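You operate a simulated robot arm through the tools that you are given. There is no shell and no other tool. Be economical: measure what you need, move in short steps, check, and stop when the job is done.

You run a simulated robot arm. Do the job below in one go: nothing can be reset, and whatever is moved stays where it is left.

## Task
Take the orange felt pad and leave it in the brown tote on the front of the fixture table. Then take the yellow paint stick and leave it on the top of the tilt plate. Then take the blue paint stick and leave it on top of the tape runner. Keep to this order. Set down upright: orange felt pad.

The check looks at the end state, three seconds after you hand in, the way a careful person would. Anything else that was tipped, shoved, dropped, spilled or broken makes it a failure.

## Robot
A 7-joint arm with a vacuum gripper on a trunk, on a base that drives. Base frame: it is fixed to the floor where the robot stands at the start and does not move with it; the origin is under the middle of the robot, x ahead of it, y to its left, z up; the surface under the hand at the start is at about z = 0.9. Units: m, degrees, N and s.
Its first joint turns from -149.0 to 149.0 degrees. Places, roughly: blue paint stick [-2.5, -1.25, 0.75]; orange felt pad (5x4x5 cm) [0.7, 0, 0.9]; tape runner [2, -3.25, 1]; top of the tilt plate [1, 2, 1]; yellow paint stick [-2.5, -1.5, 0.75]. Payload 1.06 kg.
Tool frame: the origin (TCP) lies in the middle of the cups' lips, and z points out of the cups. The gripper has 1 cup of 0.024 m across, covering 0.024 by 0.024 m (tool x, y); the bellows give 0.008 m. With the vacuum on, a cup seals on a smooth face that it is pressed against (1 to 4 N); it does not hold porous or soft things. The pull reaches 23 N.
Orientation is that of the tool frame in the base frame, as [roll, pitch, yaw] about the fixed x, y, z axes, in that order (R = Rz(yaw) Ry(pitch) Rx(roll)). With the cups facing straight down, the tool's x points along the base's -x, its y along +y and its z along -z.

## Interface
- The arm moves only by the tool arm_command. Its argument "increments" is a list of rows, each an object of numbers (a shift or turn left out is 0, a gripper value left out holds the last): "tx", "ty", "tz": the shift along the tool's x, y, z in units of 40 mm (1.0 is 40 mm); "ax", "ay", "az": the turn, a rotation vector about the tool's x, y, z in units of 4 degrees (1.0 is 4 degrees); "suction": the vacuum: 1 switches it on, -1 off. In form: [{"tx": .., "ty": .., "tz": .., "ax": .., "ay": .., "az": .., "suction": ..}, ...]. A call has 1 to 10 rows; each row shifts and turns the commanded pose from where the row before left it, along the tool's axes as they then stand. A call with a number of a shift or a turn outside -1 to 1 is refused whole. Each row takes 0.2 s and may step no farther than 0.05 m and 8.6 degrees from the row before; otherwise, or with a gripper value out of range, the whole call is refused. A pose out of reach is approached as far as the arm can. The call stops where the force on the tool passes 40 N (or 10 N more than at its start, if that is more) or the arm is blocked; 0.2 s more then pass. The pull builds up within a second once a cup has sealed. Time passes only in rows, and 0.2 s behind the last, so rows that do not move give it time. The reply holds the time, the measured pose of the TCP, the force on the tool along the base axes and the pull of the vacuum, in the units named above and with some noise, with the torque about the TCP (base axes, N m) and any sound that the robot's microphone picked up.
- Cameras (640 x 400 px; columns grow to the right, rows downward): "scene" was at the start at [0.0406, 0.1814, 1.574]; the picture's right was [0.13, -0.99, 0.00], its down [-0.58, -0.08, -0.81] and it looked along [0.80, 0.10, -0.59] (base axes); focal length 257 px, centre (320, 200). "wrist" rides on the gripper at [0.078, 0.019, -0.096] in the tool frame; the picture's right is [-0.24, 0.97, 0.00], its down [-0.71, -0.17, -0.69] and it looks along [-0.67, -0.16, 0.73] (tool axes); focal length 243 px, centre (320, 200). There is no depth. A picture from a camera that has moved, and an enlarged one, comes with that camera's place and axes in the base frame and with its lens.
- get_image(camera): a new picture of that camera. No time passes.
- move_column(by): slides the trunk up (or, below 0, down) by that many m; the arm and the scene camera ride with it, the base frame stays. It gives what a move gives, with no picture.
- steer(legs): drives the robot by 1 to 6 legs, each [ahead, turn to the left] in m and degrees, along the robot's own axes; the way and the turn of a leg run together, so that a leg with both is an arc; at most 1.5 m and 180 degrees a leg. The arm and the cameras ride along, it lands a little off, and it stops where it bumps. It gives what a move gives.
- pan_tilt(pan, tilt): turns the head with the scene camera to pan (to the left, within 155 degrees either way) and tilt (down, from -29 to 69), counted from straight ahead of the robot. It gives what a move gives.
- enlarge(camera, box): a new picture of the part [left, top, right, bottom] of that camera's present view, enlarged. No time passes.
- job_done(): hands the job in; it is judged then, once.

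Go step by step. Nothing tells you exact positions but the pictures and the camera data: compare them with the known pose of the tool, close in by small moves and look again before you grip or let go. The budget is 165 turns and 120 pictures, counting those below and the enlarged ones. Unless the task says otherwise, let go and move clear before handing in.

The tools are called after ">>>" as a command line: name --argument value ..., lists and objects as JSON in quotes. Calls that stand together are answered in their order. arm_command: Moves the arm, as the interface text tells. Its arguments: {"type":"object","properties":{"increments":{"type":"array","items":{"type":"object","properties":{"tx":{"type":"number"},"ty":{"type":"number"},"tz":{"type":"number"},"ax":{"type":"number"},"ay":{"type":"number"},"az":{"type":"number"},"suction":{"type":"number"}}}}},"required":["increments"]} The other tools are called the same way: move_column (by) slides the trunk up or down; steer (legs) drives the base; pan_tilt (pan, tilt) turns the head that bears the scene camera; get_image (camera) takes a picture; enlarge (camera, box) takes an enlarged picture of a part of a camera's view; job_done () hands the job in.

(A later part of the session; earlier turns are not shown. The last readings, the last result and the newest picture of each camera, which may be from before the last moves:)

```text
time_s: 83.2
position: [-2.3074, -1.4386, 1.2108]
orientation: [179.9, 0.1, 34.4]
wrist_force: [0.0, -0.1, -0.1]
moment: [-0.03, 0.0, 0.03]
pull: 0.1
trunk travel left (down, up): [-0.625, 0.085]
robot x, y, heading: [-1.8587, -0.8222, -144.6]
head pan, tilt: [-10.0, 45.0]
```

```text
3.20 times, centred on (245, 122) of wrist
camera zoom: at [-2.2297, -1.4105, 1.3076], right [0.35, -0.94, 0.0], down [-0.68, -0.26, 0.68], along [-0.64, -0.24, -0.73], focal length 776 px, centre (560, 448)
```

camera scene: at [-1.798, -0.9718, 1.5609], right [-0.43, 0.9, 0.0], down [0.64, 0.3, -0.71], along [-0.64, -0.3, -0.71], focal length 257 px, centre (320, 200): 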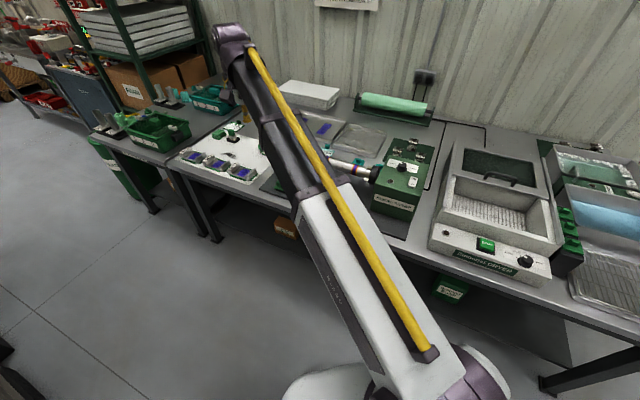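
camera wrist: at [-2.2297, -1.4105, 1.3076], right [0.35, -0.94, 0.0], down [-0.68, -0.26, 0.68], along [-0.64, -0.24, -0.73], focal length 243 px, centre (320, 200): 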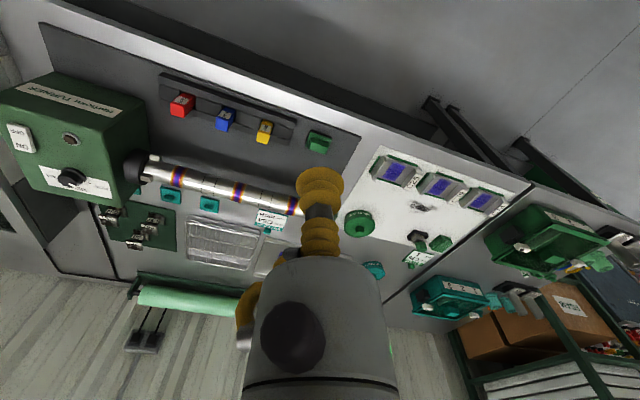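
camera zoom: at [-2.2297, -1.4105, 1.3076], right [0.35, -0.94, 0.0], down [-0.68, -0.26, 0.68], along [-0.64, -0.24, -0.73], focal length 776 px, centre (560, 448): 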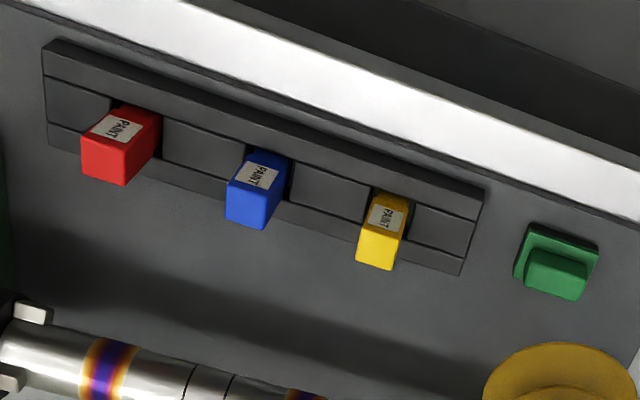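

I take yellow's top to be near (-2.54, -1.385) and blue's near (-2.535, -1.295). Moving above yellow and lowering a bit to refine.

>>> arm_command --increments '[{"tx": -0.2, "ty": -0.2}, {"tx": -0.5, "ty": -0.6}, {"tx": -0.7, "ty": -0.7}, {"tx": -0.7, "ty": -0.7}, {"tx": -0.7, "ty": -0.7}, {"tx": -0.6, "ty": -0.7}, {"tx": -0.4, "ty": -0.5, "tz": 0.3}, {"tx": -0.2, "ty": -0.3, "tz": 0.6}, {"tz": 0.6}, {"tz": 0.4}]'

>>> get_image --camera "wrist"

```text
time_s: 85.3
position: [-2.5376, -1.3831, 1.1339]
orientation: [179.9, 0.0, 34.5]
wrist_force: [0.0, -0.4, -0.2]
moment: [0.01, 0.0, 0.02]
pull: 0.0
trunk travel left (down, up): [-0.625, 0.085]
robot x, y, heading: [-1.8603, -0.8218, -144.6]
head pan, tilt: [-10.0, 45.0]
```

```text
82 pictures are left
camera wrist: at [-2.4604, -1.3559, 1.2299], right [0.35, -0.94, 0.0], down [-0.68, -0.26, 0.68], along [-0.64, -0.24, -0.73], focal length 243 px, centre (320, 200)
```

wrist: 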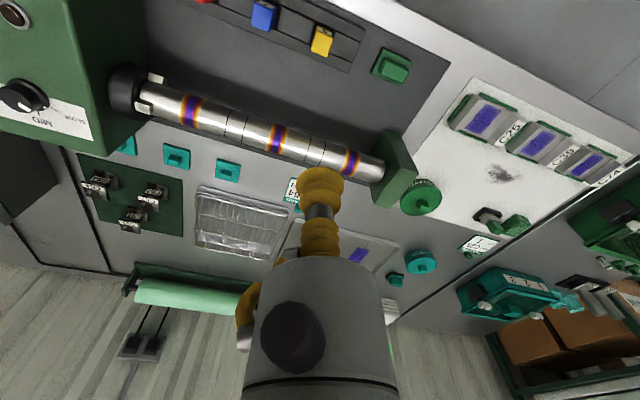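

Two views agree: yellow's top is at about (-2.539, -1.384, 0.80), directly beneath the cup. Descending partway to check.

>>> arm_command --increments '[{"tz": 0.4}, {"tz": 0.8}, {"tz": 0.9}, {"tz": 0.9}, {"tz": 0.9}, {"tz": 0.9}, {"tz": 0.7}, {"tz": 0.5}, {"tz": 0.3}, {}]'

>>> get_image --camera "wrist"

>>> enlarge --camera "wrist" --box '[260, 60, 380, 210]'

```text
time_s: 87.5
position: [-2.5383, -1.3836, 0.8833]
orientation: [179.9, 0.0, 34.4]
wrist_force: [-0.8, -0.7, -0.6]
moment: [0.01, 0.01, 0.01]
pull: 0.1
trunk travel left (down, up): [-0.625, 0.085]
robot x, y, heading: [-1.8587, -0.8256, -144.4]
head pan, tilt: [-10.0, 45.0]
```

```text
81 pictures are left
camera wrist: at [-2.4603, -1.3558, 0.9801], right [0.35, -0.94, 0.0], down [-0.68, -0.26, 0.68], along [-0.64, -0.24, -0.73], focal length 243 px, centre (320, 200)
```

wrist: 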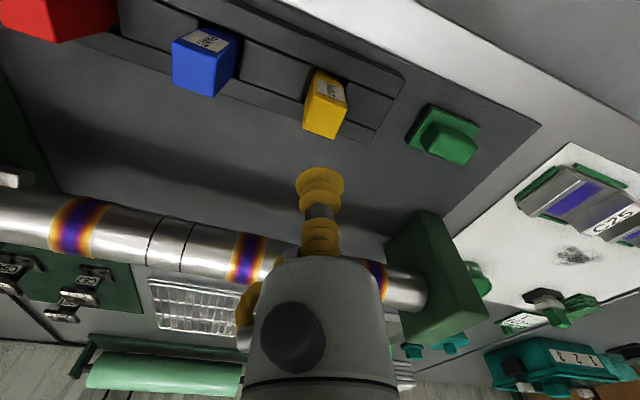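

```text
2.67 times, centred on (320, 135) of wrist
camera zoom: at [-2.4603, -1.3558, 0.9801], right [0.35, -0.94, 0.0], down [-0.68, -0.26, 0.68], along [-0.64, -0.24, -0.73], focal length 647 px, centre (320, 373)
```

zoom: 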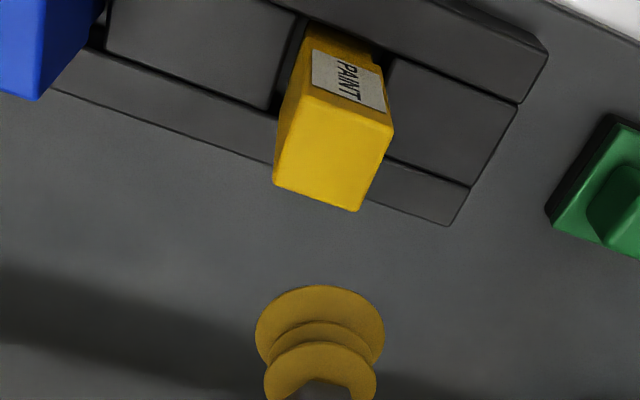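

Top face centre at about (-2.536, -1.387); nudging 4 mm and lowering with suction on.

>>> arm_command --increments '[{"ty": 0.1, "suction": 1}, {"tz": 0.5}, {"tz": 0.5}, {"tz": 0.4}, {"tz": 0.2}, {}, {"tz": 0.1}, {}]'

>>> enlarge --camera "wrist" --box '[260, 90, 380, 210]'

```text
time_s: 89.3
position: [-2.5351, -1.3884, 0.8157]
orientation: [179.8, 0.0, 34.5]
wrist_force: [-0.1, 0.3, -0.1]
moment: [0.01, 0.02, 0.01]
pull: 0.1
trunk travel left (down, up): [-0.625, 0.085]
robot x, y, heading: [-1.8566, -0.8241, -144.6]
head pan, tilt: [-10.0, 45.0]
```

```text
3.33 times, centred on (320, 150) of wrist
camera zoom: at [-2.4583, -1.3602, 0.9119], right [0.35, -0.94, 0.0], down [-0.68, -0.26, 0.68], along [-0.64, -0.24, -0.73], focal length 809 px, centre (320, 367)
```

zoom: 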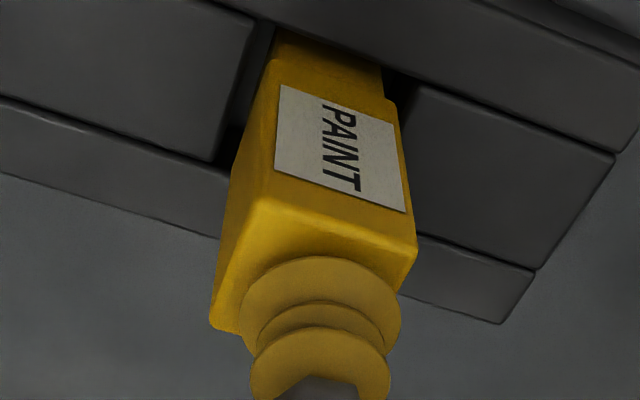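

>>> arm_command --increments '[{"tz": 0.12}, {}, {"tz": 0.1}, {}]'

>>> enlarge --camera "wrist" --box '[260, 90, 380, 210]'

```text
time_s: 90.3
position: [-2.5361, -1.3865, 0.8087]
orientation: [179.9, 0.1, 34.4]
wrist_force: [-2.5, -2.5, 16.3]
moment: [0.0, 0.04, 0.01]
pull: 22.8
trunk travel left (down, up): [-0.625, 0.085]
robot x, y, heading: [-1.8587, -0.8229, -144.4]
head pan, tilt: [-10.0, 45.0]
```

```text
3.33 times, centred on (320, 150) of wrist
camera zoom: at [-2.4573, -1.359, 0.905], right [0.35, -0.93, 0.0], down [-0.68, -0.26, 0.69], along [-0.64, -0.24, -0.73], focal length 809 px, centre (320, 367)
```

zoom: 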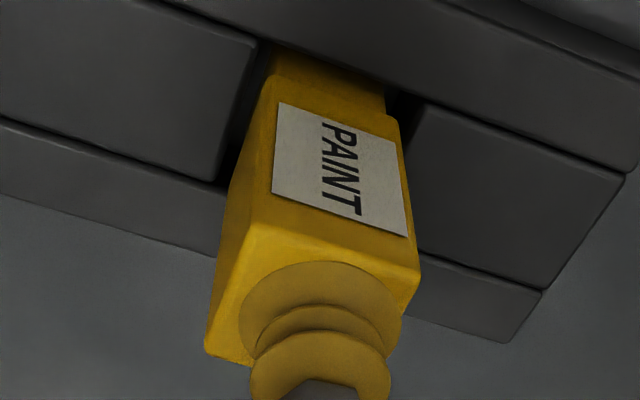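

Sealed on the yellow stick. Lifting straight up.

>>> arm_command --increments '[{"tz": -0.15}, {"tz": -0.3}, {"tz": -0.5}, {"tz": -0.7}, {"tz": -0.8}, {"tz": -0.8}, {"tz": -0.8}, {"tz": -0.8}, {"tz": -0.5}, {}]'

>>> get_image --camera "wrist"

```text
time_s: 92.5
position: [-2.5365, -1.3867, 1.0184]
orientation: [179.8, -0.1, 34.4]
wrist_force: [-0.3, -0.4, -0.4]
moment: [-0.01, -0.01, 0.01]
pull: 22.5
trunk travel left (down, up): [-0.625, 0.085]
robot x, y, heading: [-1.8585, -0.824, -144.3]
head pan, tilt: [-10.0, 45.0]
```

```text
77 pictures are left
camera wrist: at [-2.4598, -1.3596, 1.1159], right [0.35, -0.94, 0.0], down [-0.68, -0.26, 0.68], along [-0.64, -0.24, -0.73], focal length 243 px, centre (320, 200)
```

wrist: 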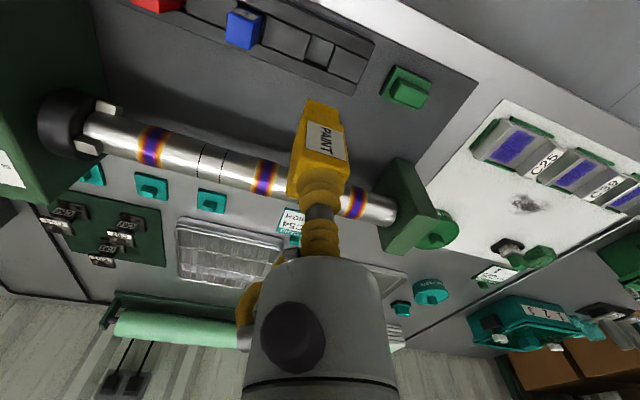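

Yellow stick held, about 8 cm long. Raising, retracting the arm, then driving back out of the aisle toward the left end of the fixture table.

>>> arm_command --increments '[{"tz": -0.4}, {"tz": -0.7}, {"tz": -0.8}, {"tz": -0.8}, {"tz": -0.8}, {"tz": -0.6, "tx": 0.4}, {"tz": -0.3, "tx": 0.6}, {"tx": 0.6}, {"tx": 0.6}, {"tx": 0.4}]'

>>> steer --legs '[[0, -125.6], [0.85, 0]]'

>>> enlarge --camera "wrist" --box '[220, 60, 420, 260]'

```text
time_s: 94.8
position: [-2.4486, -1.3275, 1.1951]
orientation: [179.9, 0.0, 34.4]
wrist_force: [0.2, 0.2, -0.8]
moment: [-0.01, 0.01, 0.0]
pull: 23.1
trunk travel left (down, up): [-0.625, 0.085]
robot x, y, heading: [-1.8598, -0.825, -144.7]
head pan, tilt: [-10.0, 45.0]
```

```text
time_s: 104.2
position: [-2.0169, 0.7619, 1.1952]
orientation: [179.8, 0.0, -87.5]
wrist_force: [0.2, 0.3, -0.9]
moment: [0.01, 0.03, 0.01]
pull: 23.0
trunk travel left (down, up): [-0.625, 0.085]
robot x, y, heading: [-1.8996, -0.0054, 93.5]
head pan, tilt: [-10.0, 45.0]
```

```text
2.00 times, centred on (320, 160) of wrist
camera zoom: at [-2.03, 0.6833, 1.2911], right [-0.98, 0.19, 0.0], down [0.14, 0.72, 0.68], along [0.13, 0.67, -0.73], focal length 485 px, centre (320, 280)
```

zoom: 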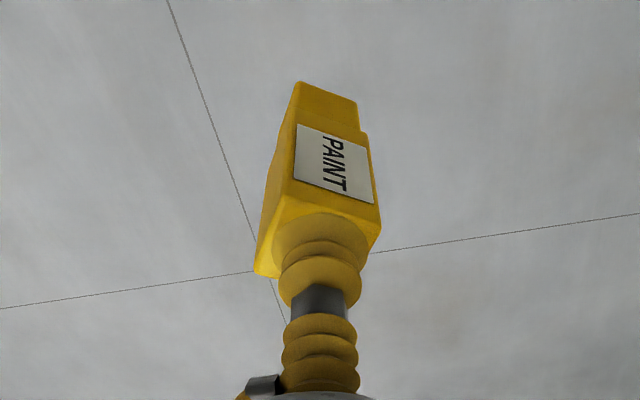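

Still held. Driving toward about (-0.4, 1.5), then looking at the left end of the table.

>>> steer --legs '[[0, -48], [1.1, 0], [0.9, 0]]'

>>> pan_tilt --pan -25 --tilt 35

>>> get_image --camera "scene"

```text
time_s: 116.3
position: [-0.042, 2.0355, 1.1937]
orientation: [179.9, 0.0, -135.3]
wrist_force: [-1.0, 0.8, -0.4]
moment: [0.0, 0.0, 0.01]
pull: 23.2
trunk travel left (down, up): [-0.625, 0.085]
robot x, y, heading: [-0.5327, 1.435, 45.6]
head pan, tilt: [-10.0, 45.0]
```

```text
time_s: 117.1
position: [-0.0416, 2.0357, 1.1956]
orientation: [179.9, 0.0, -135.3]
wrist_force: [0.7, 0.2, -1.0]
moment: [0.03, -0.01, 0.03]
pull: 22.7
trunk travel left (down, up): [-0.625, 0.085]
robot x, y, heading: [-0.5336, 1.4361, 45.8]
head pan, tilt: [-25.0, 35.0]
```

```text
75 pictures are left
camera scene: at [-0.6041, 1.5514, 1.5757], right [0.36, -0.93, 0.0], down [-0.54, -0.2, -0.82], along [0.77, 0.29, -0.57], focal length 257 px, centre (320, 200)
```

scene: 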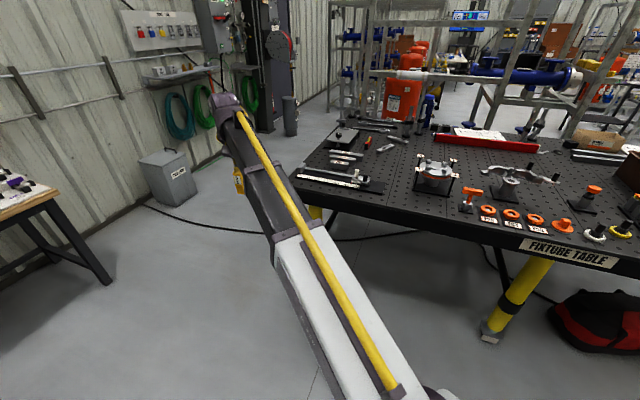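

>>> enlarge --camera "scene" --box '[290, 110, 490, 235]'

```text
3.20 times, centred on (390, 172) of scene
camera zoom: at [-0.6041, 1.5514, 1.5757], right [0.36, -0.93, 0.0], down [-0.54, -0.2, -0.82], along [0.77, 0.29, -0.57], focal length 823 px, centre (96, 288)
```

zoom: 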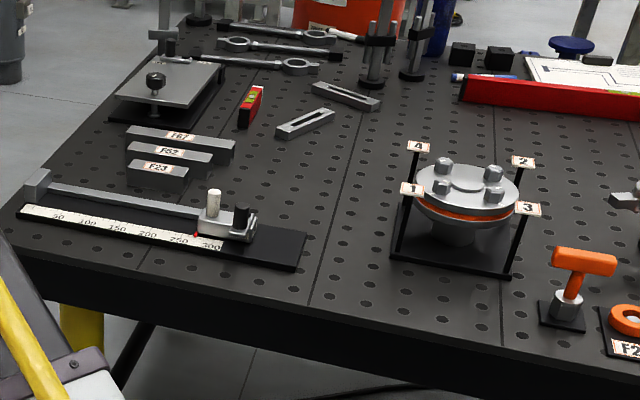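

The tilt plate is on the left end of the fixture table, spanning about x 0.885–1.15, y 1.93–2.07, with a knob near its front. I'll stand at about (0.4, 2.65) off the table's corner (avoiding the cable on the floor).

>>> steer --legs '[[0, 31], [0.99, 0], [0, -57]]'

>>> pan_tilt --pan -15 --tilt 40

>>> get_image --camera "scene"

```text
time_s: 126.1
position: [0.3268, 2.7678, 1.1953]
orientation: [180.0, 0.0, -156.4]
wrist_force: [-0.1, -0.7, -0.7]
moment: [-0.01, 0.01, 0.01]
pull: 23.6
trunk travel left (down, up): [-0.625, 0.085]
robot x, y, heading: [-0.3479, 2.3811, 24.8]
head pan, tilt: [-25.0, 35.0]
```

```text
time_s: 126.8
position: [0.3263, 2.7669, 1.1946]
orientation: [179.8, 0.1, -156.4]
wrist_force: [0.0, 0.4, 0.0]
moment: [-0.01, 0.0, 0.01]
pull: 23.0
trunk travel left (down, up): [-0.625, 0.085]
robot x, y, heading: [-0.3452, 2.3831, 24.5]
head pan, tilt: [-15.0, 40.0]
```

```text
73 pictures are left
camera scene: at [-0.3765, 2.5337, 1.5682], right [0.17, -0.99, 0.0], down [-0.63, -0.11, -0.77], along [0.76, 0.13, -0.64], focal length 257 px, centre (320, 200)
```

scene: 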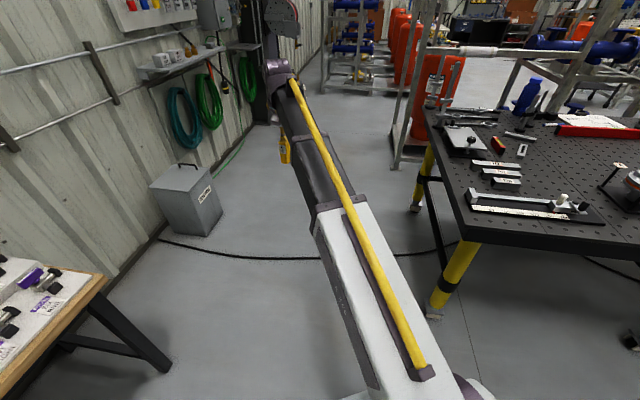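

Cable confirmed at x ≥ 0.73. Driving 0.72 m to about (0.36, 2.62), then turning right to face the tilt plate.

>>> steer --legs '[[0, -5], [0.72, 0], [0, -55]]'

>>> pan_tilt --pan 10 --tilt 42

>>> get_image --camera "scene"

>>> get_image --camera "wrist"

```text
time_s: 133.7
position: [0.986, 2.222, 1.1944]
orientation: [179.9, 0.0, 143.0]
wrist_force: [0.6, 0.2, -0.1]
moment: [-0.01, 0.01, 0.01]
pull: 23.2
trunk travel left (down, up): [-0.625, 0.085]
robot x, y, heading: [0.319, 2.6209, -36.0]
head pan, tilt: [-15.0, 40.0]
```

```text
time_s: 134.6
position: [0.9867, 2.2222, 1.1944]
orientation: [179.9, 0.0, 143.1]
wrist_force: [-0.1, -0.1, -0.7]
moment: [-0.05, 0.01, 0.04]
pull: 23.1
trunk travel left (down, up): [-0.625, 0.085]
robot x, y, heading: [0.3211, 2.6181, -35.6]
head pan, tilt: [10.0, 42.0]
```

```text
72 pictures are left
camera scene: at [0.457, 2.747, 1.5653], right [-0.44, -0.9, 0.0], down [-0.6, 0.29, -0.74], along [0.67, -0.32, -0.67], focal length 257 px, centre (320, 200)
```

scene: 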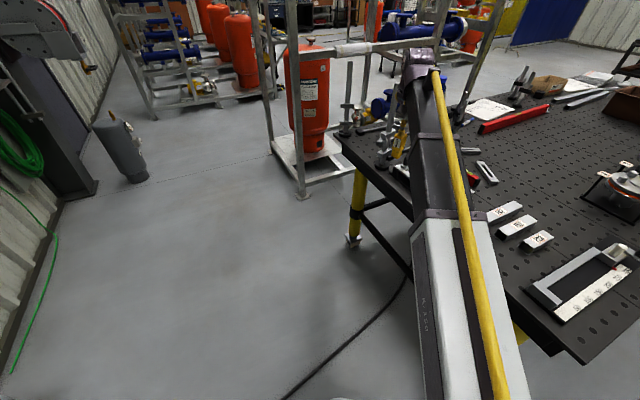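

```text
71 pictures are left
camera wrist: at [0.9368, 2.2828, 1.2912], right [0.77, 0.64, 0.0], down [0.46, -0.56, 0.68], along [0.44, -0.53, -0.73], focal length 243 px, centre (320, 200)
```

wrist: 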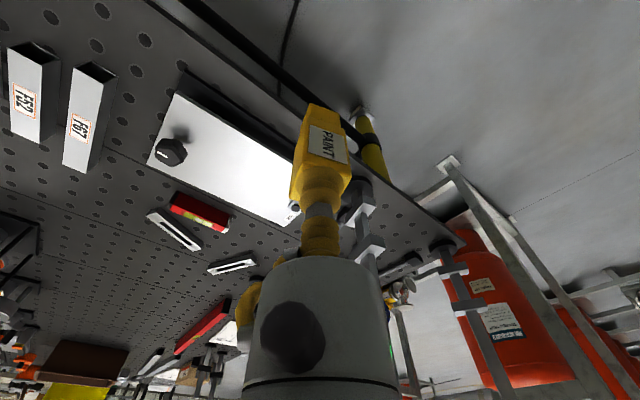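

The wrist view shows the tilt plate with its knob. Zooming for the slope and the free area.

>>> enlarge --camera "wrist" --box '[130, 70, 350, 240]'

```text
2.35 times, centred on (240, 155) of wrist
camera zoom: at [0.9368, 2.2828, 1.2912], right [0.77, 0.64, 0.0], down [0.46, -0.56, 0.68], along [0.44, -0.53, -0.73], focal length 571 px, centre (508, 306)
```

zoom: 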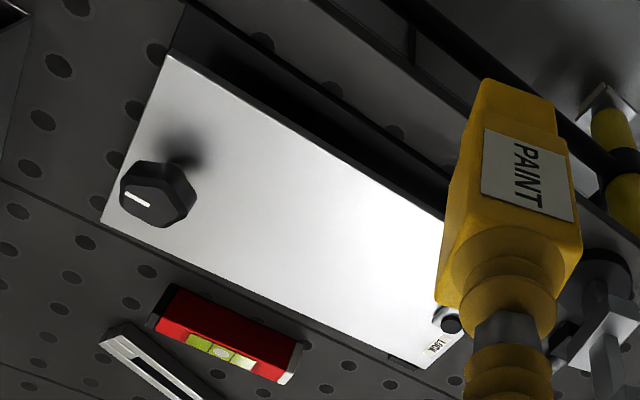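

The plate looks level at about z = 0.957, with a knob at its front end and a lock button at the far corner. I'll aim for the middle, about (1.0, 1.995).

>>> arm_command --increments '[{"tx": -0.2, "ty": -0.2}, {"tx": -0.4, "ty": -0.5}, {"tx": -0.5, "ty": -0.6}, {"tx": -0.6, "ty": -0.7}, {"tx": -0.6, "ty": -0.7}, {"tx": -0.6, "ty": -0.7}, {"tx": -0.4, "ty": -0.5}, {"tx": -0.3, "ty": -0.3}, {"tx": -0.08, "ty": -0.13}, {}]'

>>> get_image --camera "wrist"

>>> pan_tilt --pan 0 --tilt 35

>>> get_image --camera "scene"

```text
time_s: 136.8
position: [1.0, 1.996, 1.1976]
orientation: [179.9, 0.1, 143.0]
wrist_force: [-0.5, 0.1, -1.2]
moment: [0.03, 0.02, -0.01]
pull: 22.9
trunk travel left (down, up): [-0.625, 0.085]
robot x, y, heading: [0.3177, 2.623, -35.9]
head pan, tilt: [10.0, 42.0]
```

```text
69 pictures are left
camera wrist: at [0.9501, 2.0581, 1.2928], right [0.77, 0.64, 0.0], down [0.46, -0.56, 0.68], along [0.44, -0.53, -0.73], focal length 243 px, centre (320, 200)
```

wrist: 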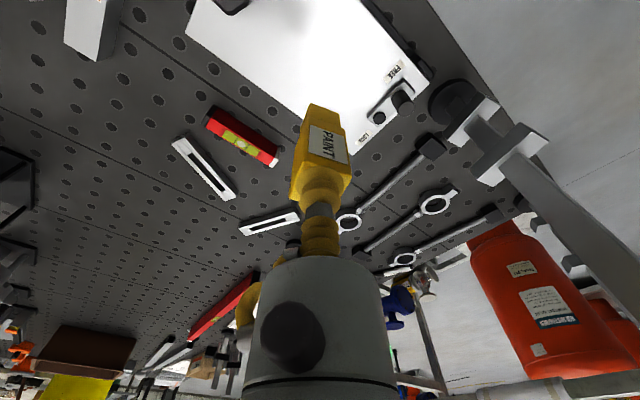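

```text
time_s: 137.5
position: [1.0009, 1.9976, 1.1969]
orientation: [179.9, -0.1, 143.1]
wrist_force: [0.6, 0.0, -1.1]
moment: [-0.02, -0.02, 0.01]
pull: 22.3
trunk travel left (down, up): [-0.625, 0.085]
robot x, y, heading: [0.3205, 2.6191, -35.6]
head pan, tilt: [0.0, 35.0]
```

```text
68 pictures are left
camera scene: at [0.4532, 2.7319, 1.5757], right [-0.58, -0.81, 0.0], down [-0.47, 0.34, -0.82], along [0.66, -0.48, -0.57], focal length 257 px, centre (320, 200)
```

scene: 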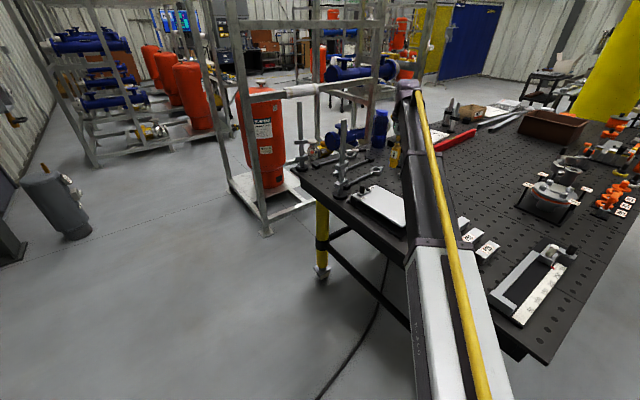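

The landing spot is in the open middle of the plate. Lowering partway.

>>> arm_command --increments '[{"tz": 0.3}, {"tz": 0.5}, {"tz": 0.6}, {"tz": 0.6}, {"tz": 0.5}, {"tz": 0.3}, {"tz": 0.2}, {}]'

>>> get_image --camera "wrist"

>>> enlarge --camera "scene" --box '[280, 80, 500, 260]'

```text
time_s: 139.3
position: [0.9995, 1.9939, 1.0746]
orientation: [179.9, 0.1, 143.1]
wrist_force: [-0.5, 0.1, -0.7]
moment: [-0.01, 0.01, 0.0]
pull: 22.6
trunk travel left (down, up): [-0.625, 0.085]
robot x, y, heading: [0.3215, 2.6177, -35.6]
head pan, tilt: [0.0, 35.0]
```

```text
67 pictures are left
camera wrist: at [0.9507, 2.0553, 1.1712], right [0.77, 0.64, 0.0], down [0.46, -0.56, 0.68], along [0.44, -0.53, -0.73], focal length 243 px, centre (320, 200)
```

wrist: 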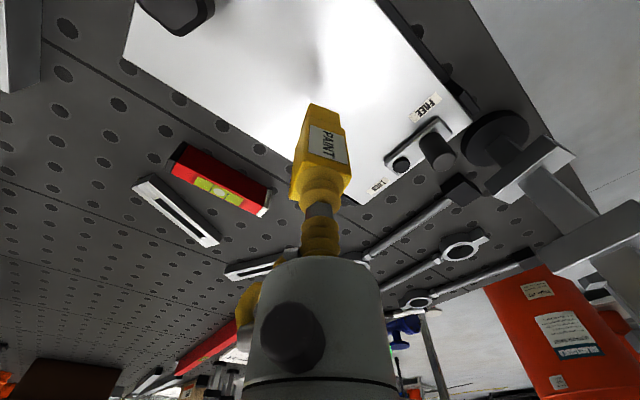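

```text
2.22 times, centred on (390, 170) of scene
camera zoom: at [0.4532, 2.7319, 1.5758], right [-0.59, -0.81, 0.0], down [-0.47, 0.34, -0.82], along [0.66, -0.48, -0.57], focal length 572 px, centre (164, 267)
```

zoom: 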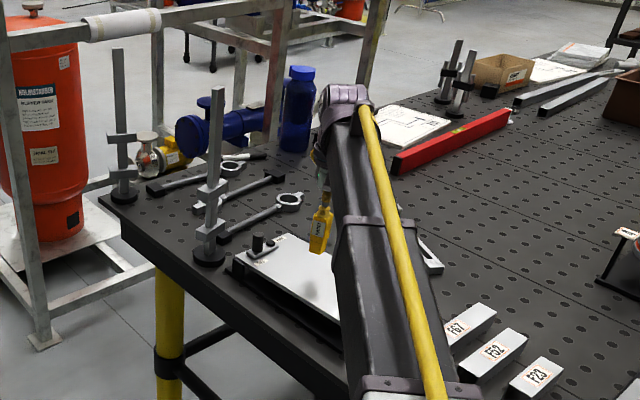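

There's a lever marked FREE/LOCK by the plate. I need to see which state it is in before loading the plate.

>>> enlarge --camera "wrist" --box '[350, 70, 510, 220]'

>>> enlarge --camera "scene" --box '[345, 160, 425, 225]'

```text
2.67 times, centred on (430, 145) of wrist
camera zoom: at [0.9507, 2.0553, 1.1712], right [0.77, 0.64, 0.0], down [0.46, -0.56, 0.68], along [0.44, -0.53, -0.73], focal length 647 px, centre (27, 347)
```

zoom: 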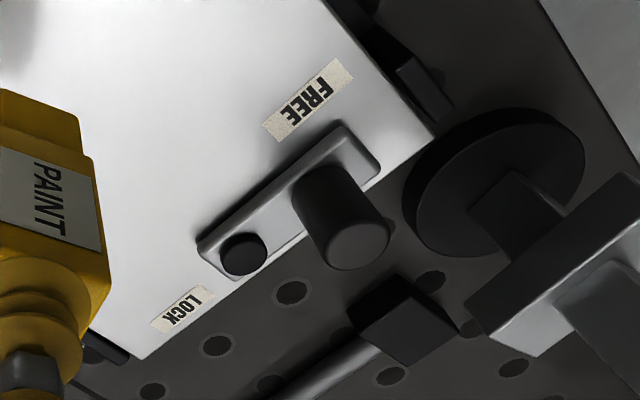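

```text
6.15 times, centred on (385, 192) of scene
camera zoom: at [0.4532, 2.7319, 1.5758], right [-0.59, -0.81, 0.0], down [-0.47, 0.34, -0.82], along [0.66, -0.48, -0.57], focal length 1583 px, centre (-80, 246)
```

zoom: 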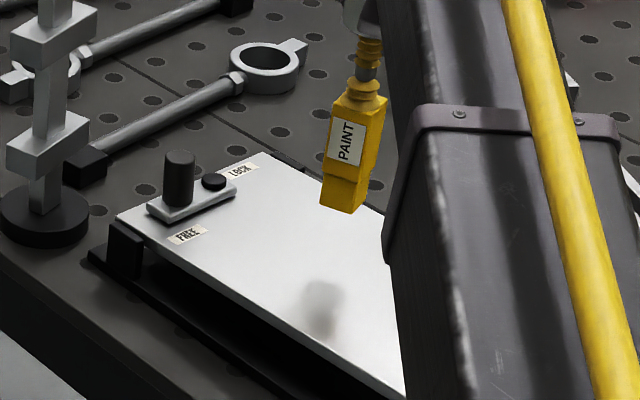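

The lever sits at FREE, but the plate is hinged at its far end and carried by the jack-screw knob at the near end. I'll touch down gently between them and watch whether the plate gives.

>>> arm_command --increments '[{"tz": 0.2}, {"tz": 0.1}, {"tz": 0.1}, {}, {"tz": 0.06}, {}, {"tz": 0.06}, {}]'

>>> enlarge --camera "scene" --box '[345, 160, 425, 225]'

```text
time_s: 141.1
position: [1.0004, 1.9938, 1.0549]
orientation: [179.9, 0.0, 143.1]
wrist_force: [0.0, 0.4, -0.9]
moment: [0.03, -0.03, 0.01]
pull: 22.6
trunk travel left (down, up): [-0.625, 0.085]
robot x, y, heading: [0.319, 2.6178, -35.9]
head pan, tilt: [0.0, 35.0]
```

```text
6.15 times, centred on (385, 192) of scene
camera zoom: at [0.4531, 2.7319, 1.5758], right [-0.59, -0.81, 0.0], down [-0.47, 0.34, -0.82], along [0.66, -0.48, -0.57], focal length 1583 px, centre (-80, 246)
```

zoom: 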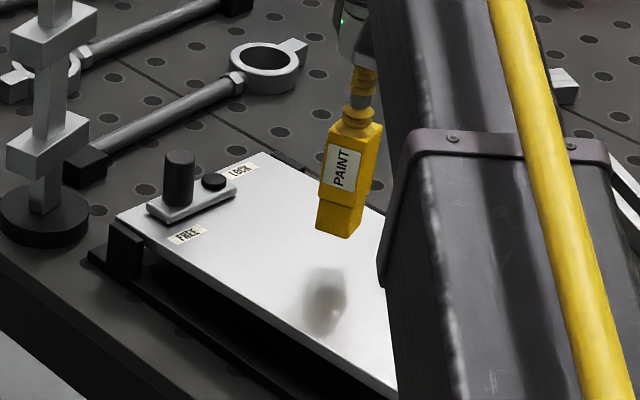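

About 1.5 cm to go. Continuing in small steps.

>>> arm_command --increments '[{"tz": 0.12}, {}, {"tz": 0.1}, {}, {"tz": 0.06}, {}, {}]'

>>> enlarge --camera "scene" --box '[345, 160, 425, 225]'

```text
time_s: 142.7
position: [0.999, 1.9946, 1.0428]
orientation: [179.9, 0.0, 143.1]
wrist_force: [0.2, 1.5, -0.6]
moment: [0.0, 0.0, 0.02]
pull: 23.0
trunk travel left (down, up): [-0.625, 0.085]
robot x, y, heading: [0.3213, 2.6165, -35.7]
head pan, tilt: [0.0, 35.0]
```

```text
6.15 times, centred on (385, 192) of scene
camera zoom: at [0.4531, 2.7319, 1.5758], right [-0.59, -0.81, 0.0], down [-0.47, 0.34, -0.82], along [0.66, -0.48, -0.57], focal length 1583 px, centre (-80, 246)
```

zoom: 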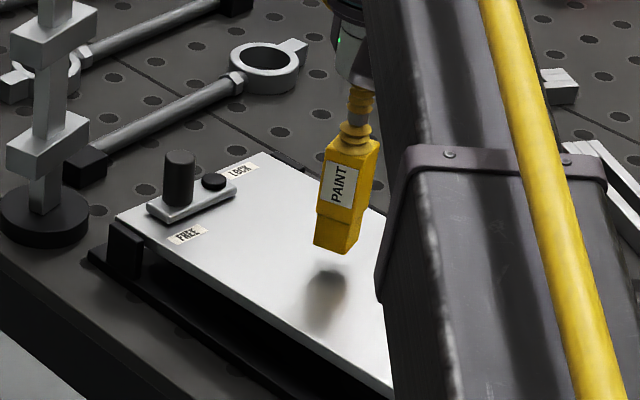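

>>> arm_command --increments '[{"tz": 0.1}, {}, {"tz": 0.06}, {}, {"tz": 0.05}, {}, {}]'

>>> enlarge --camera "scene" --box '[345, 160, 425, 225]'

```text
time_s: 144.3
position: [1.001, 1.9939, 1.0338]
orientation: [179.9, 0.0, 143.1]
wrist_force: [-0.2, -0.6, 0.1]
moment: [0.02, -0.01, 0.0]
pull: 22.8
trunk travel left (down, up): [-0.625, 0.085]
robot x, y, heading: [0.3187, 2.6214, -35.7]
head pan, tilt: [0.0, 35.0]
```

```text
6.15 times, centred on (385, 192) of scene
camera zoom: at [0.4531, 2.7319, 1.5758], right [-0.59, -0.81, 0.0], down [-0.47, 0.34, -0.82], along [0.66, -0.48, -0.57], focal length 1583 px, centre (-80, 246)
```

zoom: 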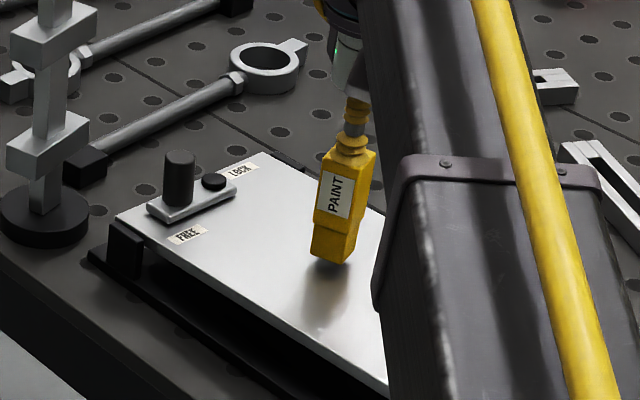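

>>> arm_command --increments '[{"tz": 0.04}, {}, {"tz": 0.04}, {}, {}]'

>>> enlarge --camera "scene" --box '[345, 160, 425, 225]'

```text
time_s: 145.5
position: [0.9996, 1.9956, 1.0303]
orientation: [179.9, 0.0, 143.2]
wrist_force: [-0.4, 0.0, -0.2]
moment: [0.01, 0.03, -0.02]
pull: 23.3
trunk travel left (down, up): [-0.625, 0.085]
robot x, y, heading: [0.3214, 2.6193, -35.7]
head pan, tilt: [0.0, 35.0]
```

```text
6.15 times, centred on (385, 192) of scene
camera zoom: at [0.4531, 2.7319, 1.5758], right [-0.59, -0.81, 0.0], down [-0.47, 0.34, -0.82], along [0.66, -0.48, -0.57], focal length 1583 px, centre (-80, 246)
```

zoom: 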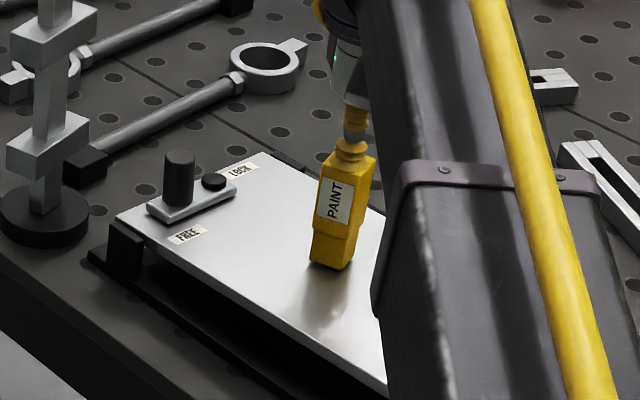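

>>> arm_command --increments '[{"tz": 0.04}, {}, {"tz": 0.04}, {}, {}]'

>>> enlarge --camera "scene" --box '[345, 160, 425, 225]'

```text
time_s: 146.7
position: [0.9996, 1.9964, 1.0276]
orientation: [179.9, 0.0, 143.1]
wrist_force: [0.3, -1.1, 5.5]
moment: [-0.04, 0.02, 0.02]
pull: 22.2
trunk travel left (down, up): [-0.625, 0.085]
robot x, y, heading: [0.3214, 2.6197, -35.9]
head pan, tilt: [0.0, 35.0]
```

```text
6.15 times, centred on (385, 192) of scene
camera zoom: at [0.4526, 2.7324, 1.5758], right [-0.59, -0.81, 0.0], down [-0.46, 0.34, -0.82], along [0.66, -0.48, -0.57], focal length 1583 px, centre (-80, 246)
```

zoom: 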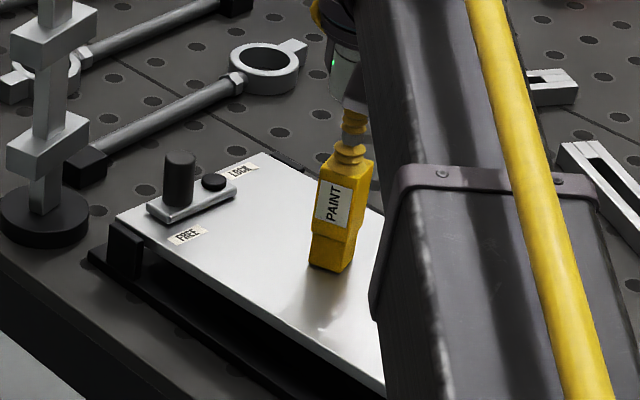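

The plate holds firm under 5.5 N. Releasing and lifting clear.

>>> arm_command --increments '[{"tz": -0.05, "suction": -1}, {}, {}, {}, {}, {}, {"tz": -0.1}, {"tz": -0.2}, {"tz": -0.3}, {}]'

>>> enlarge --camera "scene" --box '[345, 160, 425, 225]'

```text
time_s: 148.9
position: [0.9995, 1.9958, 1.0543]
orientation: [179.8, 0.0, 143.2]
wrist_force: [0.4, -0.3, 0.6]
moment: [0.01, 0.0, 0.02]
pull: 0.0
trunk travel left (down, up): [-0.625, 0.085]
robot x, y, heading: [0.3174, 2.621, -35.8]
head pan, tilt: [0.0, 35.0]
```

```text
6.15 times, centred on (385, 192) of scene
camera zoom: at [0.4531, 2.7319, 1.5758], right [-0.59, -0.81, 0.0], down [-0.47, 0.34, -0.82], along [0.66, -0.48, -0.57], focal length 1583 px, centre (-80, 246)
```

zoom: 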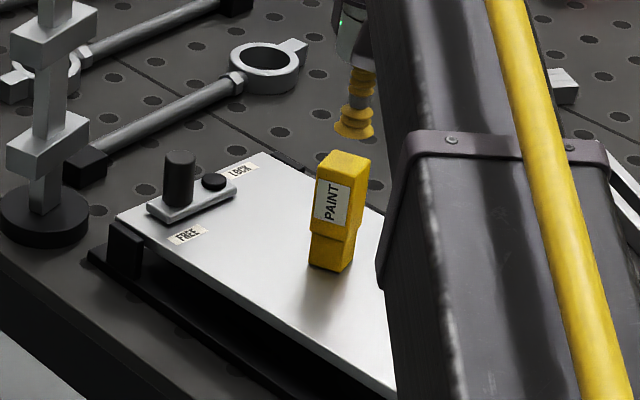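

The yellow stick stands on the plate. Raising and retracting, then driving back to the bench for the blue stick.

>>> arm_command --increments '[{"tz": -0.4}, {"tz": -0.7}, {"tz": -0.8}, {"tz": -0.8}, {"tz": -0.8}, {"tz": -0.4, "tx": 0.3}, {"tx": 0.6}, {"tx": 0.7}, {"tx": 0.7}, {"tx": 0.5}]'

>>> pan_tilt --pan 0 --tilt 45

>>> enlarge --camera "scene" --box '[260, 60, 460, 200]'

```text
time_s: 151.1
position: [0.9094, 2.0613, 1.2074]
orientation: [179.9, 0.1, 143.1]
wrist_force: [-0.3, -1.5, 0.4]
moment: [0.01, -0.01, 0.02]
pull: 0.1
trunk travel left (down, up): [-0.625, 0.085]
robot x, y, heading: [0.3203, 2.622, -35.9]
head pan, tilt: [0.0, 35.0]
```

```text
time_s: 151.8
position: [0.9099, 2.0607, 1.2079]
orientation: [179.9, 0.0, 143.2]
wrist_force: [0.5, 0.4, -0.2]
moment: [0.0, -0.02, -0.02]
pull: 0.1
trunk travel left (down, up): [-0.625, 0.085]
robot x, y, heading: [0.3213, 2.6184, -36.0]
head pan, tilt: [0.0, 45.0]
```

```text
2.86 times, centred on (360, 130) of scene
camera zoom: at [0.4477, 2.7358, 1.561], right [-0.59, -0.81, 0.0], down [-0.57, 0.41, -0.71], along [0.57, -0.41, -0.71], focal length 735 px, centre (206, 400)
```

zoom: 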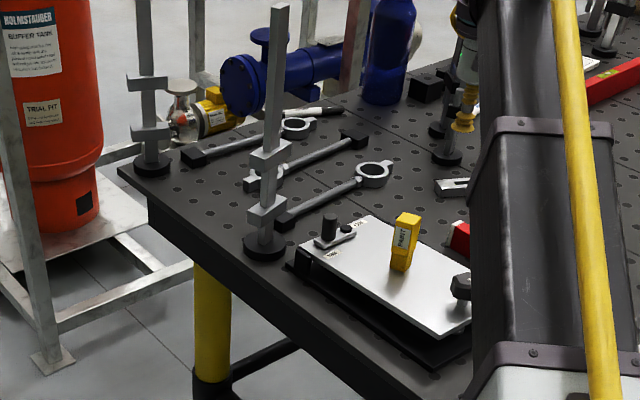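

The stick stands well and nothing was disturbed. Driving back.

>>> steer --legs '[[0, 55.5], [-0.72, 0], [0, -142], [1.4, 0], [1.4, 0]]'

>>> pan_tilt --pan 30 --tilt 30

>>> get_image --camera "scene"

```text
time_s: 177.3
position: [-2.2772, -0.7116, 1.2067]
orientation: [179.9, 0.0, 58.5]
wrist_force: [-0.2, 0.6, -0.2]
moment: [-0.03, -0.01, -0.02]
pull: 0.1
trunk travel left (down, up): [-0.625, 0.085]
robot x, y, heading: [-1.7768, -0.074, -120.5]
head pan, tilt: [0.0, 45.0]
```

```text
time_s: 178.2
position: [-2.2771, -0.7134, 1.2074]
orientation: [180.0, 0.1, 58.5]
wrist_force: [-0.3, 0.3, -0.6]
moment: [0.03, 0.04, 0.0]
pull: 0.0
trunk travel left (down, up): [-0.625, 0.085]
robot x, y, heading: [-1.7795, -0.0736, -120.4]
head pan, tilt: [30.0, 30.0]
```

```text
56 pictures are left
camera scene: at [-1.6099, -0.2097, 1.5835], right [-1.0, 0.01, 0.0], down [0.0, 0.5, -0.87], along [-0.01, -0.87, -0.5], focal length 257 px, centre (320, 200)
```

scene: 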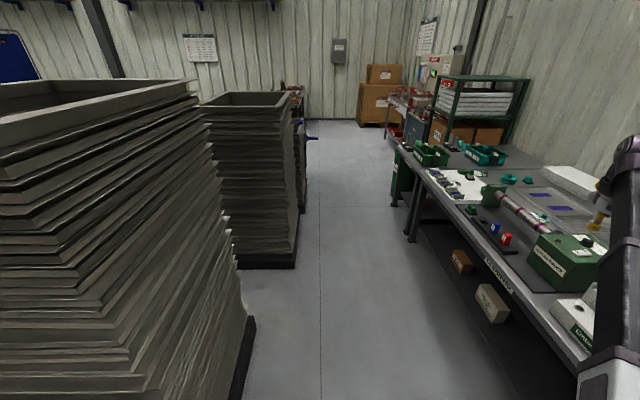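

Aisle clear. Driving to the same standing place as before.

>>> steer --legs '[[0, 24.5], [0.74, 0], [0, -50]]'

>>> get_image --camera "wrist"

```text
time_s: 185.6
position: [-2.5814, -1.1577, 1.2076]
orientation: [179.9, 0.0, 33.5]
wrist_force: [-0.2, 0.3, -0.1]
moment: [-0.01, 0.0, -0.01]
pull: 0.1
trunk travel left (down, up): [-0.625, 0.085]
robot x, y, heading: [-1.8549, -0.7859, -145.4]
head pan, tilt: [30.0, 30.0]
```

```text
55 pictures are left
camera wrist: at [-2.504, -1.1311, 1.3038], right [0.34, -0.94, 0.0], down [-0.69, -0.25, 0.68], along [-0.64, -0.24, -0.73], focal length 243 px, centre (320, 200)
```

wrist: 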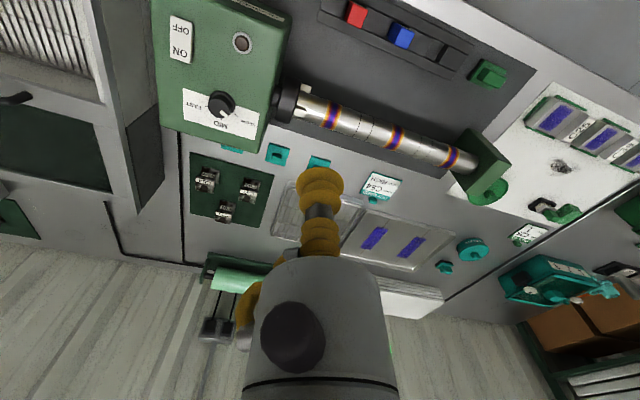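

Blue is at about (-2.529, -1.29). Moving above it and descending partway.

>>> arm_command --increments '[{"ty": 0.3, "tx": -0.1}, {"ty": 0.6, "tx": -0.2}, {"ty": 0.7, "tx": -0.2}, {"ty": 0.7, "tx": -0.2}, {"ty": 0.6}, {"ty": 0.4, "tx": -0.04}, {"ty": 0.17, "tz": 0.4}, {"tz": 0.8}, {"tz": 0.9}, {"tz": 0.9}]'

>>> arm_command --increments '[{"tz": 0.9}, {"tz": 0.9}, {"tz": 0.9}, {"tz": 0.7}, {"tz": 0.5}, {"tz": 0.3}, {}]'

>>> get_image --camera "wrist"

>>> enlarge --camera "wrist" --box '[260, 60, 380, 210]'

```text
time_s: 187.8
position: [-2.5273, -1.2912, 1.0876]
orientation: [179.8, -0.1, 33.6]
wrist_force: [0.7, 0.0, 0.0]
moment: [0.02, 0.01, 0.03]
pull: 0.0
trunk travel left (down, up): [-0.625, 0.085]
robot x, y, heading: [-1.8588, -0.7873, -145.3]
head pan, tilt: [30.0, 30.0]
```

```text
time_s: 189.4
position: [-2.5294, -1.2896, 0.9183]
orientation: [179.8, 0.1, 33.6]
wrist_force: [0.3, 0.8, -0.7]
moment: [-0.02, 0.0, 0.01]
pull: 0.0
trunk travel left (down, up): [-0.625, 0.085]
robot x, y, heading: [-1.8564, -0.7864, -145.2]
head pan, tilt: [30.0, 30.0]
```

```text
54 pictures are left
camera wrist: at [-2.4512, -1.2624, 1.0147], right [0.34, -0.94, 0.0], down [-0.69, -0.25, 0.68], along [-0.64, -0.24, -0.73], focal length 243 px, centre (320, 200)
```

wrist: 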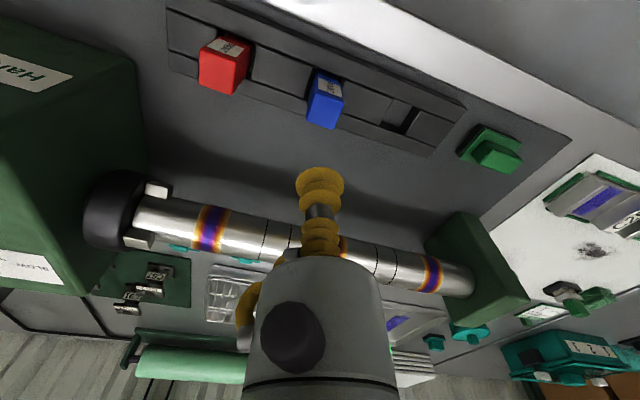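

```text
2.67 times, centred on (320, 135) of wrist
camera zoom: at [-2.4512, -1.2624, 1.0147], right [0.34, -0.94, 0.0], down [-0.69, -0.25, 0.68], along [-0.64, -0.24, -0.73], focal length 647 px, centre (320, 373)
```

zoom: 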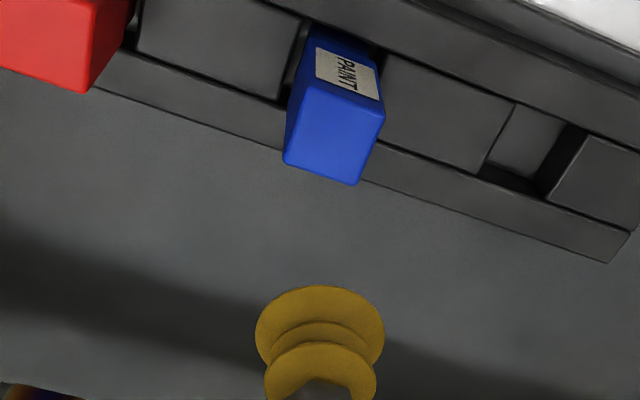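

Blue's top centre is at about (-2.529, -1.296). Correcting and lowering with suction on.

>>> arm_command --increments '[{"tx": -0.08, "ty": 0.12, "suction": 1}, {"tz": 0.5}, {"tz": 0.7}, {"tz": 0.6}, {"tz": 0.4}, {"tz": 0.2}, {"tz": 0.1}, {}, {"tz": 0.1}, {}]'

>>> enlarge --camera "wrist" --box '[260, 90, 380, 210]'

```text
time_s: 191.6
position: [-2.5275, -1.2965, 0.8161]
orientation: [179.8, 0.0, 33.6]
wrist_force: [-0.2, 0.7, 0.0]
moment: [0.02, 0.0, 0.0]
pull: 0.0
trunk travel left (down, up): [-0.625, 0.085]
robot x, y, heading: [-1.853, -0.7857, -145.1]
head pan, tilt: [30.0, 30.0]
```

```text
3.33 times, centred on (320, 150) of wrist
camera zoom: at [-2.4514, -1.2693, 0.9126], right [0.34, -0.94, 0.0], down [-0.68, -0.25, 0.68], along [-0.64, -0.24, -0.73], focal length 809 px, centre (320, 367)
```

zoom: 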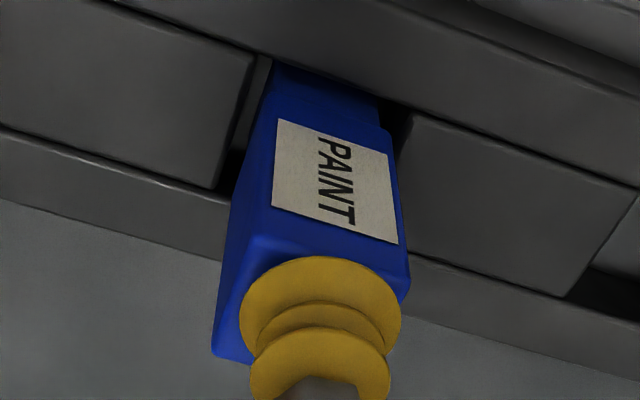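

>>> arm_command --increments '[{"tz": 0.1}, {}, {"tz": 0.08}, {}, {}]'

```text
time_s: 192.8
position: [-2.5288, -1.2956, 0.8081]
orientation: [179.9, -0.1, 33.6]
wrist_force: [-0.9, 0.1, 1.4]
moment: [0.0, 0.02, -0.01]
pull: 0.0
trunk travel left (down, up): [-0.625, 0.085]
robot x, y, heading: [-1.8564, -0.7859, -145.2]
head pan, tilt: [30.0, 30.0]
```

Light contact at 1.4 N; pressing slightly more and waiting for the seal.

>>> arm_command --increments '[{"tz": 0.04}, {}, {}, {}, {}]'

```text
time_s: 194.0
position: [-2.5284, -1.2956, 0.807]
orientation: [179.8, 0.0, 33.5]
wrist_force: [-0.9, -0.8, 1.9]
moment: [0.0, 0.01, -0.01]
pull: 0.0
trunk travel left (down, up): [-0.625, 0.085]
robot x, y, heading: [-1.8575, -0.7875, -145.3]
head pan, tilt: [30.0, 30.0]
```

>>> enlarge --camera "wrist" --box '[260, 90, 380, 210]'

>>> pan_tilt --pan 5 --tilt 50

>>> get_image --camera "scene"

```text
3.33 times, centred on (320, 150) of wrist
camera zoom: at [-2.4513, -1.2687, 0.9038], right [0.34, -0.94, 0.0], down [-0.68, -0.25, 0.68], along [-0.64, -0.24, -0.73], focal length 809 px, centre (320, 367)
```

zoom: 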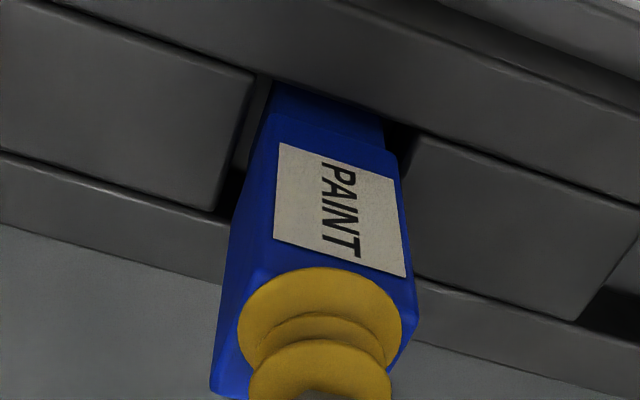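

```text
time_s: 194.9
position: [-2.5292, -1.2962, 0.8085]
orientation: [179.9, 0.0, 33.6]
wrist_force: [0.1, 0.1, 1.7]
moment: [-0.01, -0.03, 0.02]
pull: 0.1
trunk travel left (down, up): [-0.625, 0.085]
robot x, y, heading: [-1.8615, -0.7858, -145.3]
head pan, tilt: [5.0, 50.0]
```

```text
50 pictures are left
camera scene: at [-1.7843, -0.9507, 1.5541], right [-0.64, 0.77, 0.0], down [0.59, 0.49, -0.64], along [-0.49, -0.41, -0.77], focal length 257 px, centre (320, 200)
```

scene: 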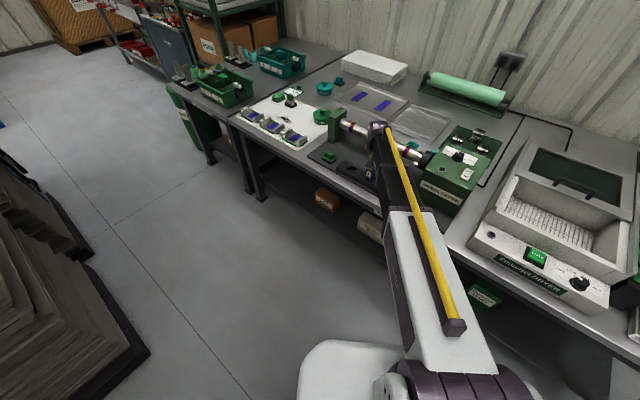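

The cup overhangs the near edge slightly. Lifting a little, shifting about 4 mm outward, and pressing again.

>>> arm_command --increments '[{"tz": -0.2}, {"tx": -0.11, "ty": -0.03}, {}, {"tz": 0.12}, {"tz": 0.08}, {"tz": 0.05}, {}, {}, {}]'

```text
time_s: 196.9
position: [-2.5328, -1.296, 0.8053]
orientation: [-180.0, 0.1, 33.6]
wrist_force: [-1.2, -0.3, 14.0]
moment: [0.0, 0.06, 0.0]
pull: 22.6
trunk travel left (down, up): [-0.625, 0.085]
robot x, y, heading: [-1.8596, -0.7892, -145.2]
head pan, tilt: [5.0, 50.0]
```

Sealed on the blue stick. Lifting straight up and retracting.

>>> arm_command --increments '[{"tz": -0.15}, {"tz": -0.3}, {"tz": -0.5}, {"tz": -0.7}, {"tz": -0.8}, {"tz": -0.8}, {"tz": -0.8}, {"tz": -0.8}, {"tz": -0.8}, {"tz": -0.8}]'

>>> arm_command --increments '[{"tz": -0.8}, {"tz": -0.8}, {"tz": -0.8}, {"tz": -0.6}, {"tz": -0.4, "tx": 0.4}, {"tx": 0.6}, {"tx": 0.6}, {"tx": 0.4}, {}]'

>>> get_image --camera "wrist"

```text
time_s: 199.1
position: [-2.5308, -1.2975, 1.0634]
orientation: [179.9, 0.0, 33.6]
wrist_force: [-0.3, 0.1, -1.1]
moment: [-0.02, 0.02, -0.02]
pull: 22.7
trunk travel left (down, up): [-0.625, 0.085]
robot x, y, heading: [-1.8584, -0.7885, -145.4]
head pan, tilt: [5.0, 50.0]
```

```text
time_s: 201.1
position: [-2.4679, -1.2552, 1.1979]
orientation: [179.9, 0.1, 33.7]
wrist_force: [0.1, 1.0, -0.1]
moment: [0.0, -0.04, -0.02]
pull: 23.1
trunk travel left (down, up): [-0.625, 0.085]
robot x, y, heading: [-1.8604, -0.79, -145.2]
head pan, tilt: [5.0, 50.0]
```

```text
49 pictures are left
camera wrist: at [-2.3899, -1.2284, 1.2945], right [0.34, -0.94, 0.0], down [-0.69, -0.25, 0.68], along [-0.64, -0.24, -0.73], focal length 243 px, centre (320, 200)
```

wrist: 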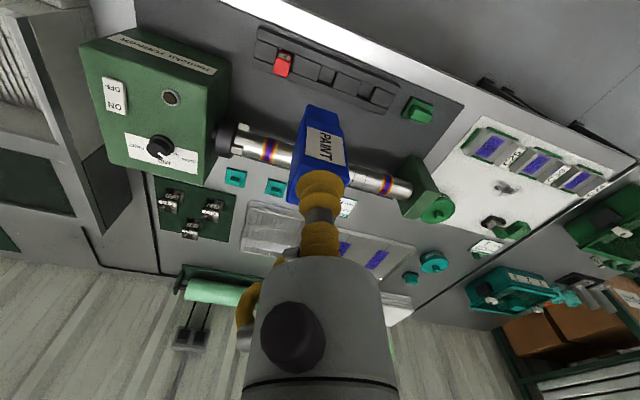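

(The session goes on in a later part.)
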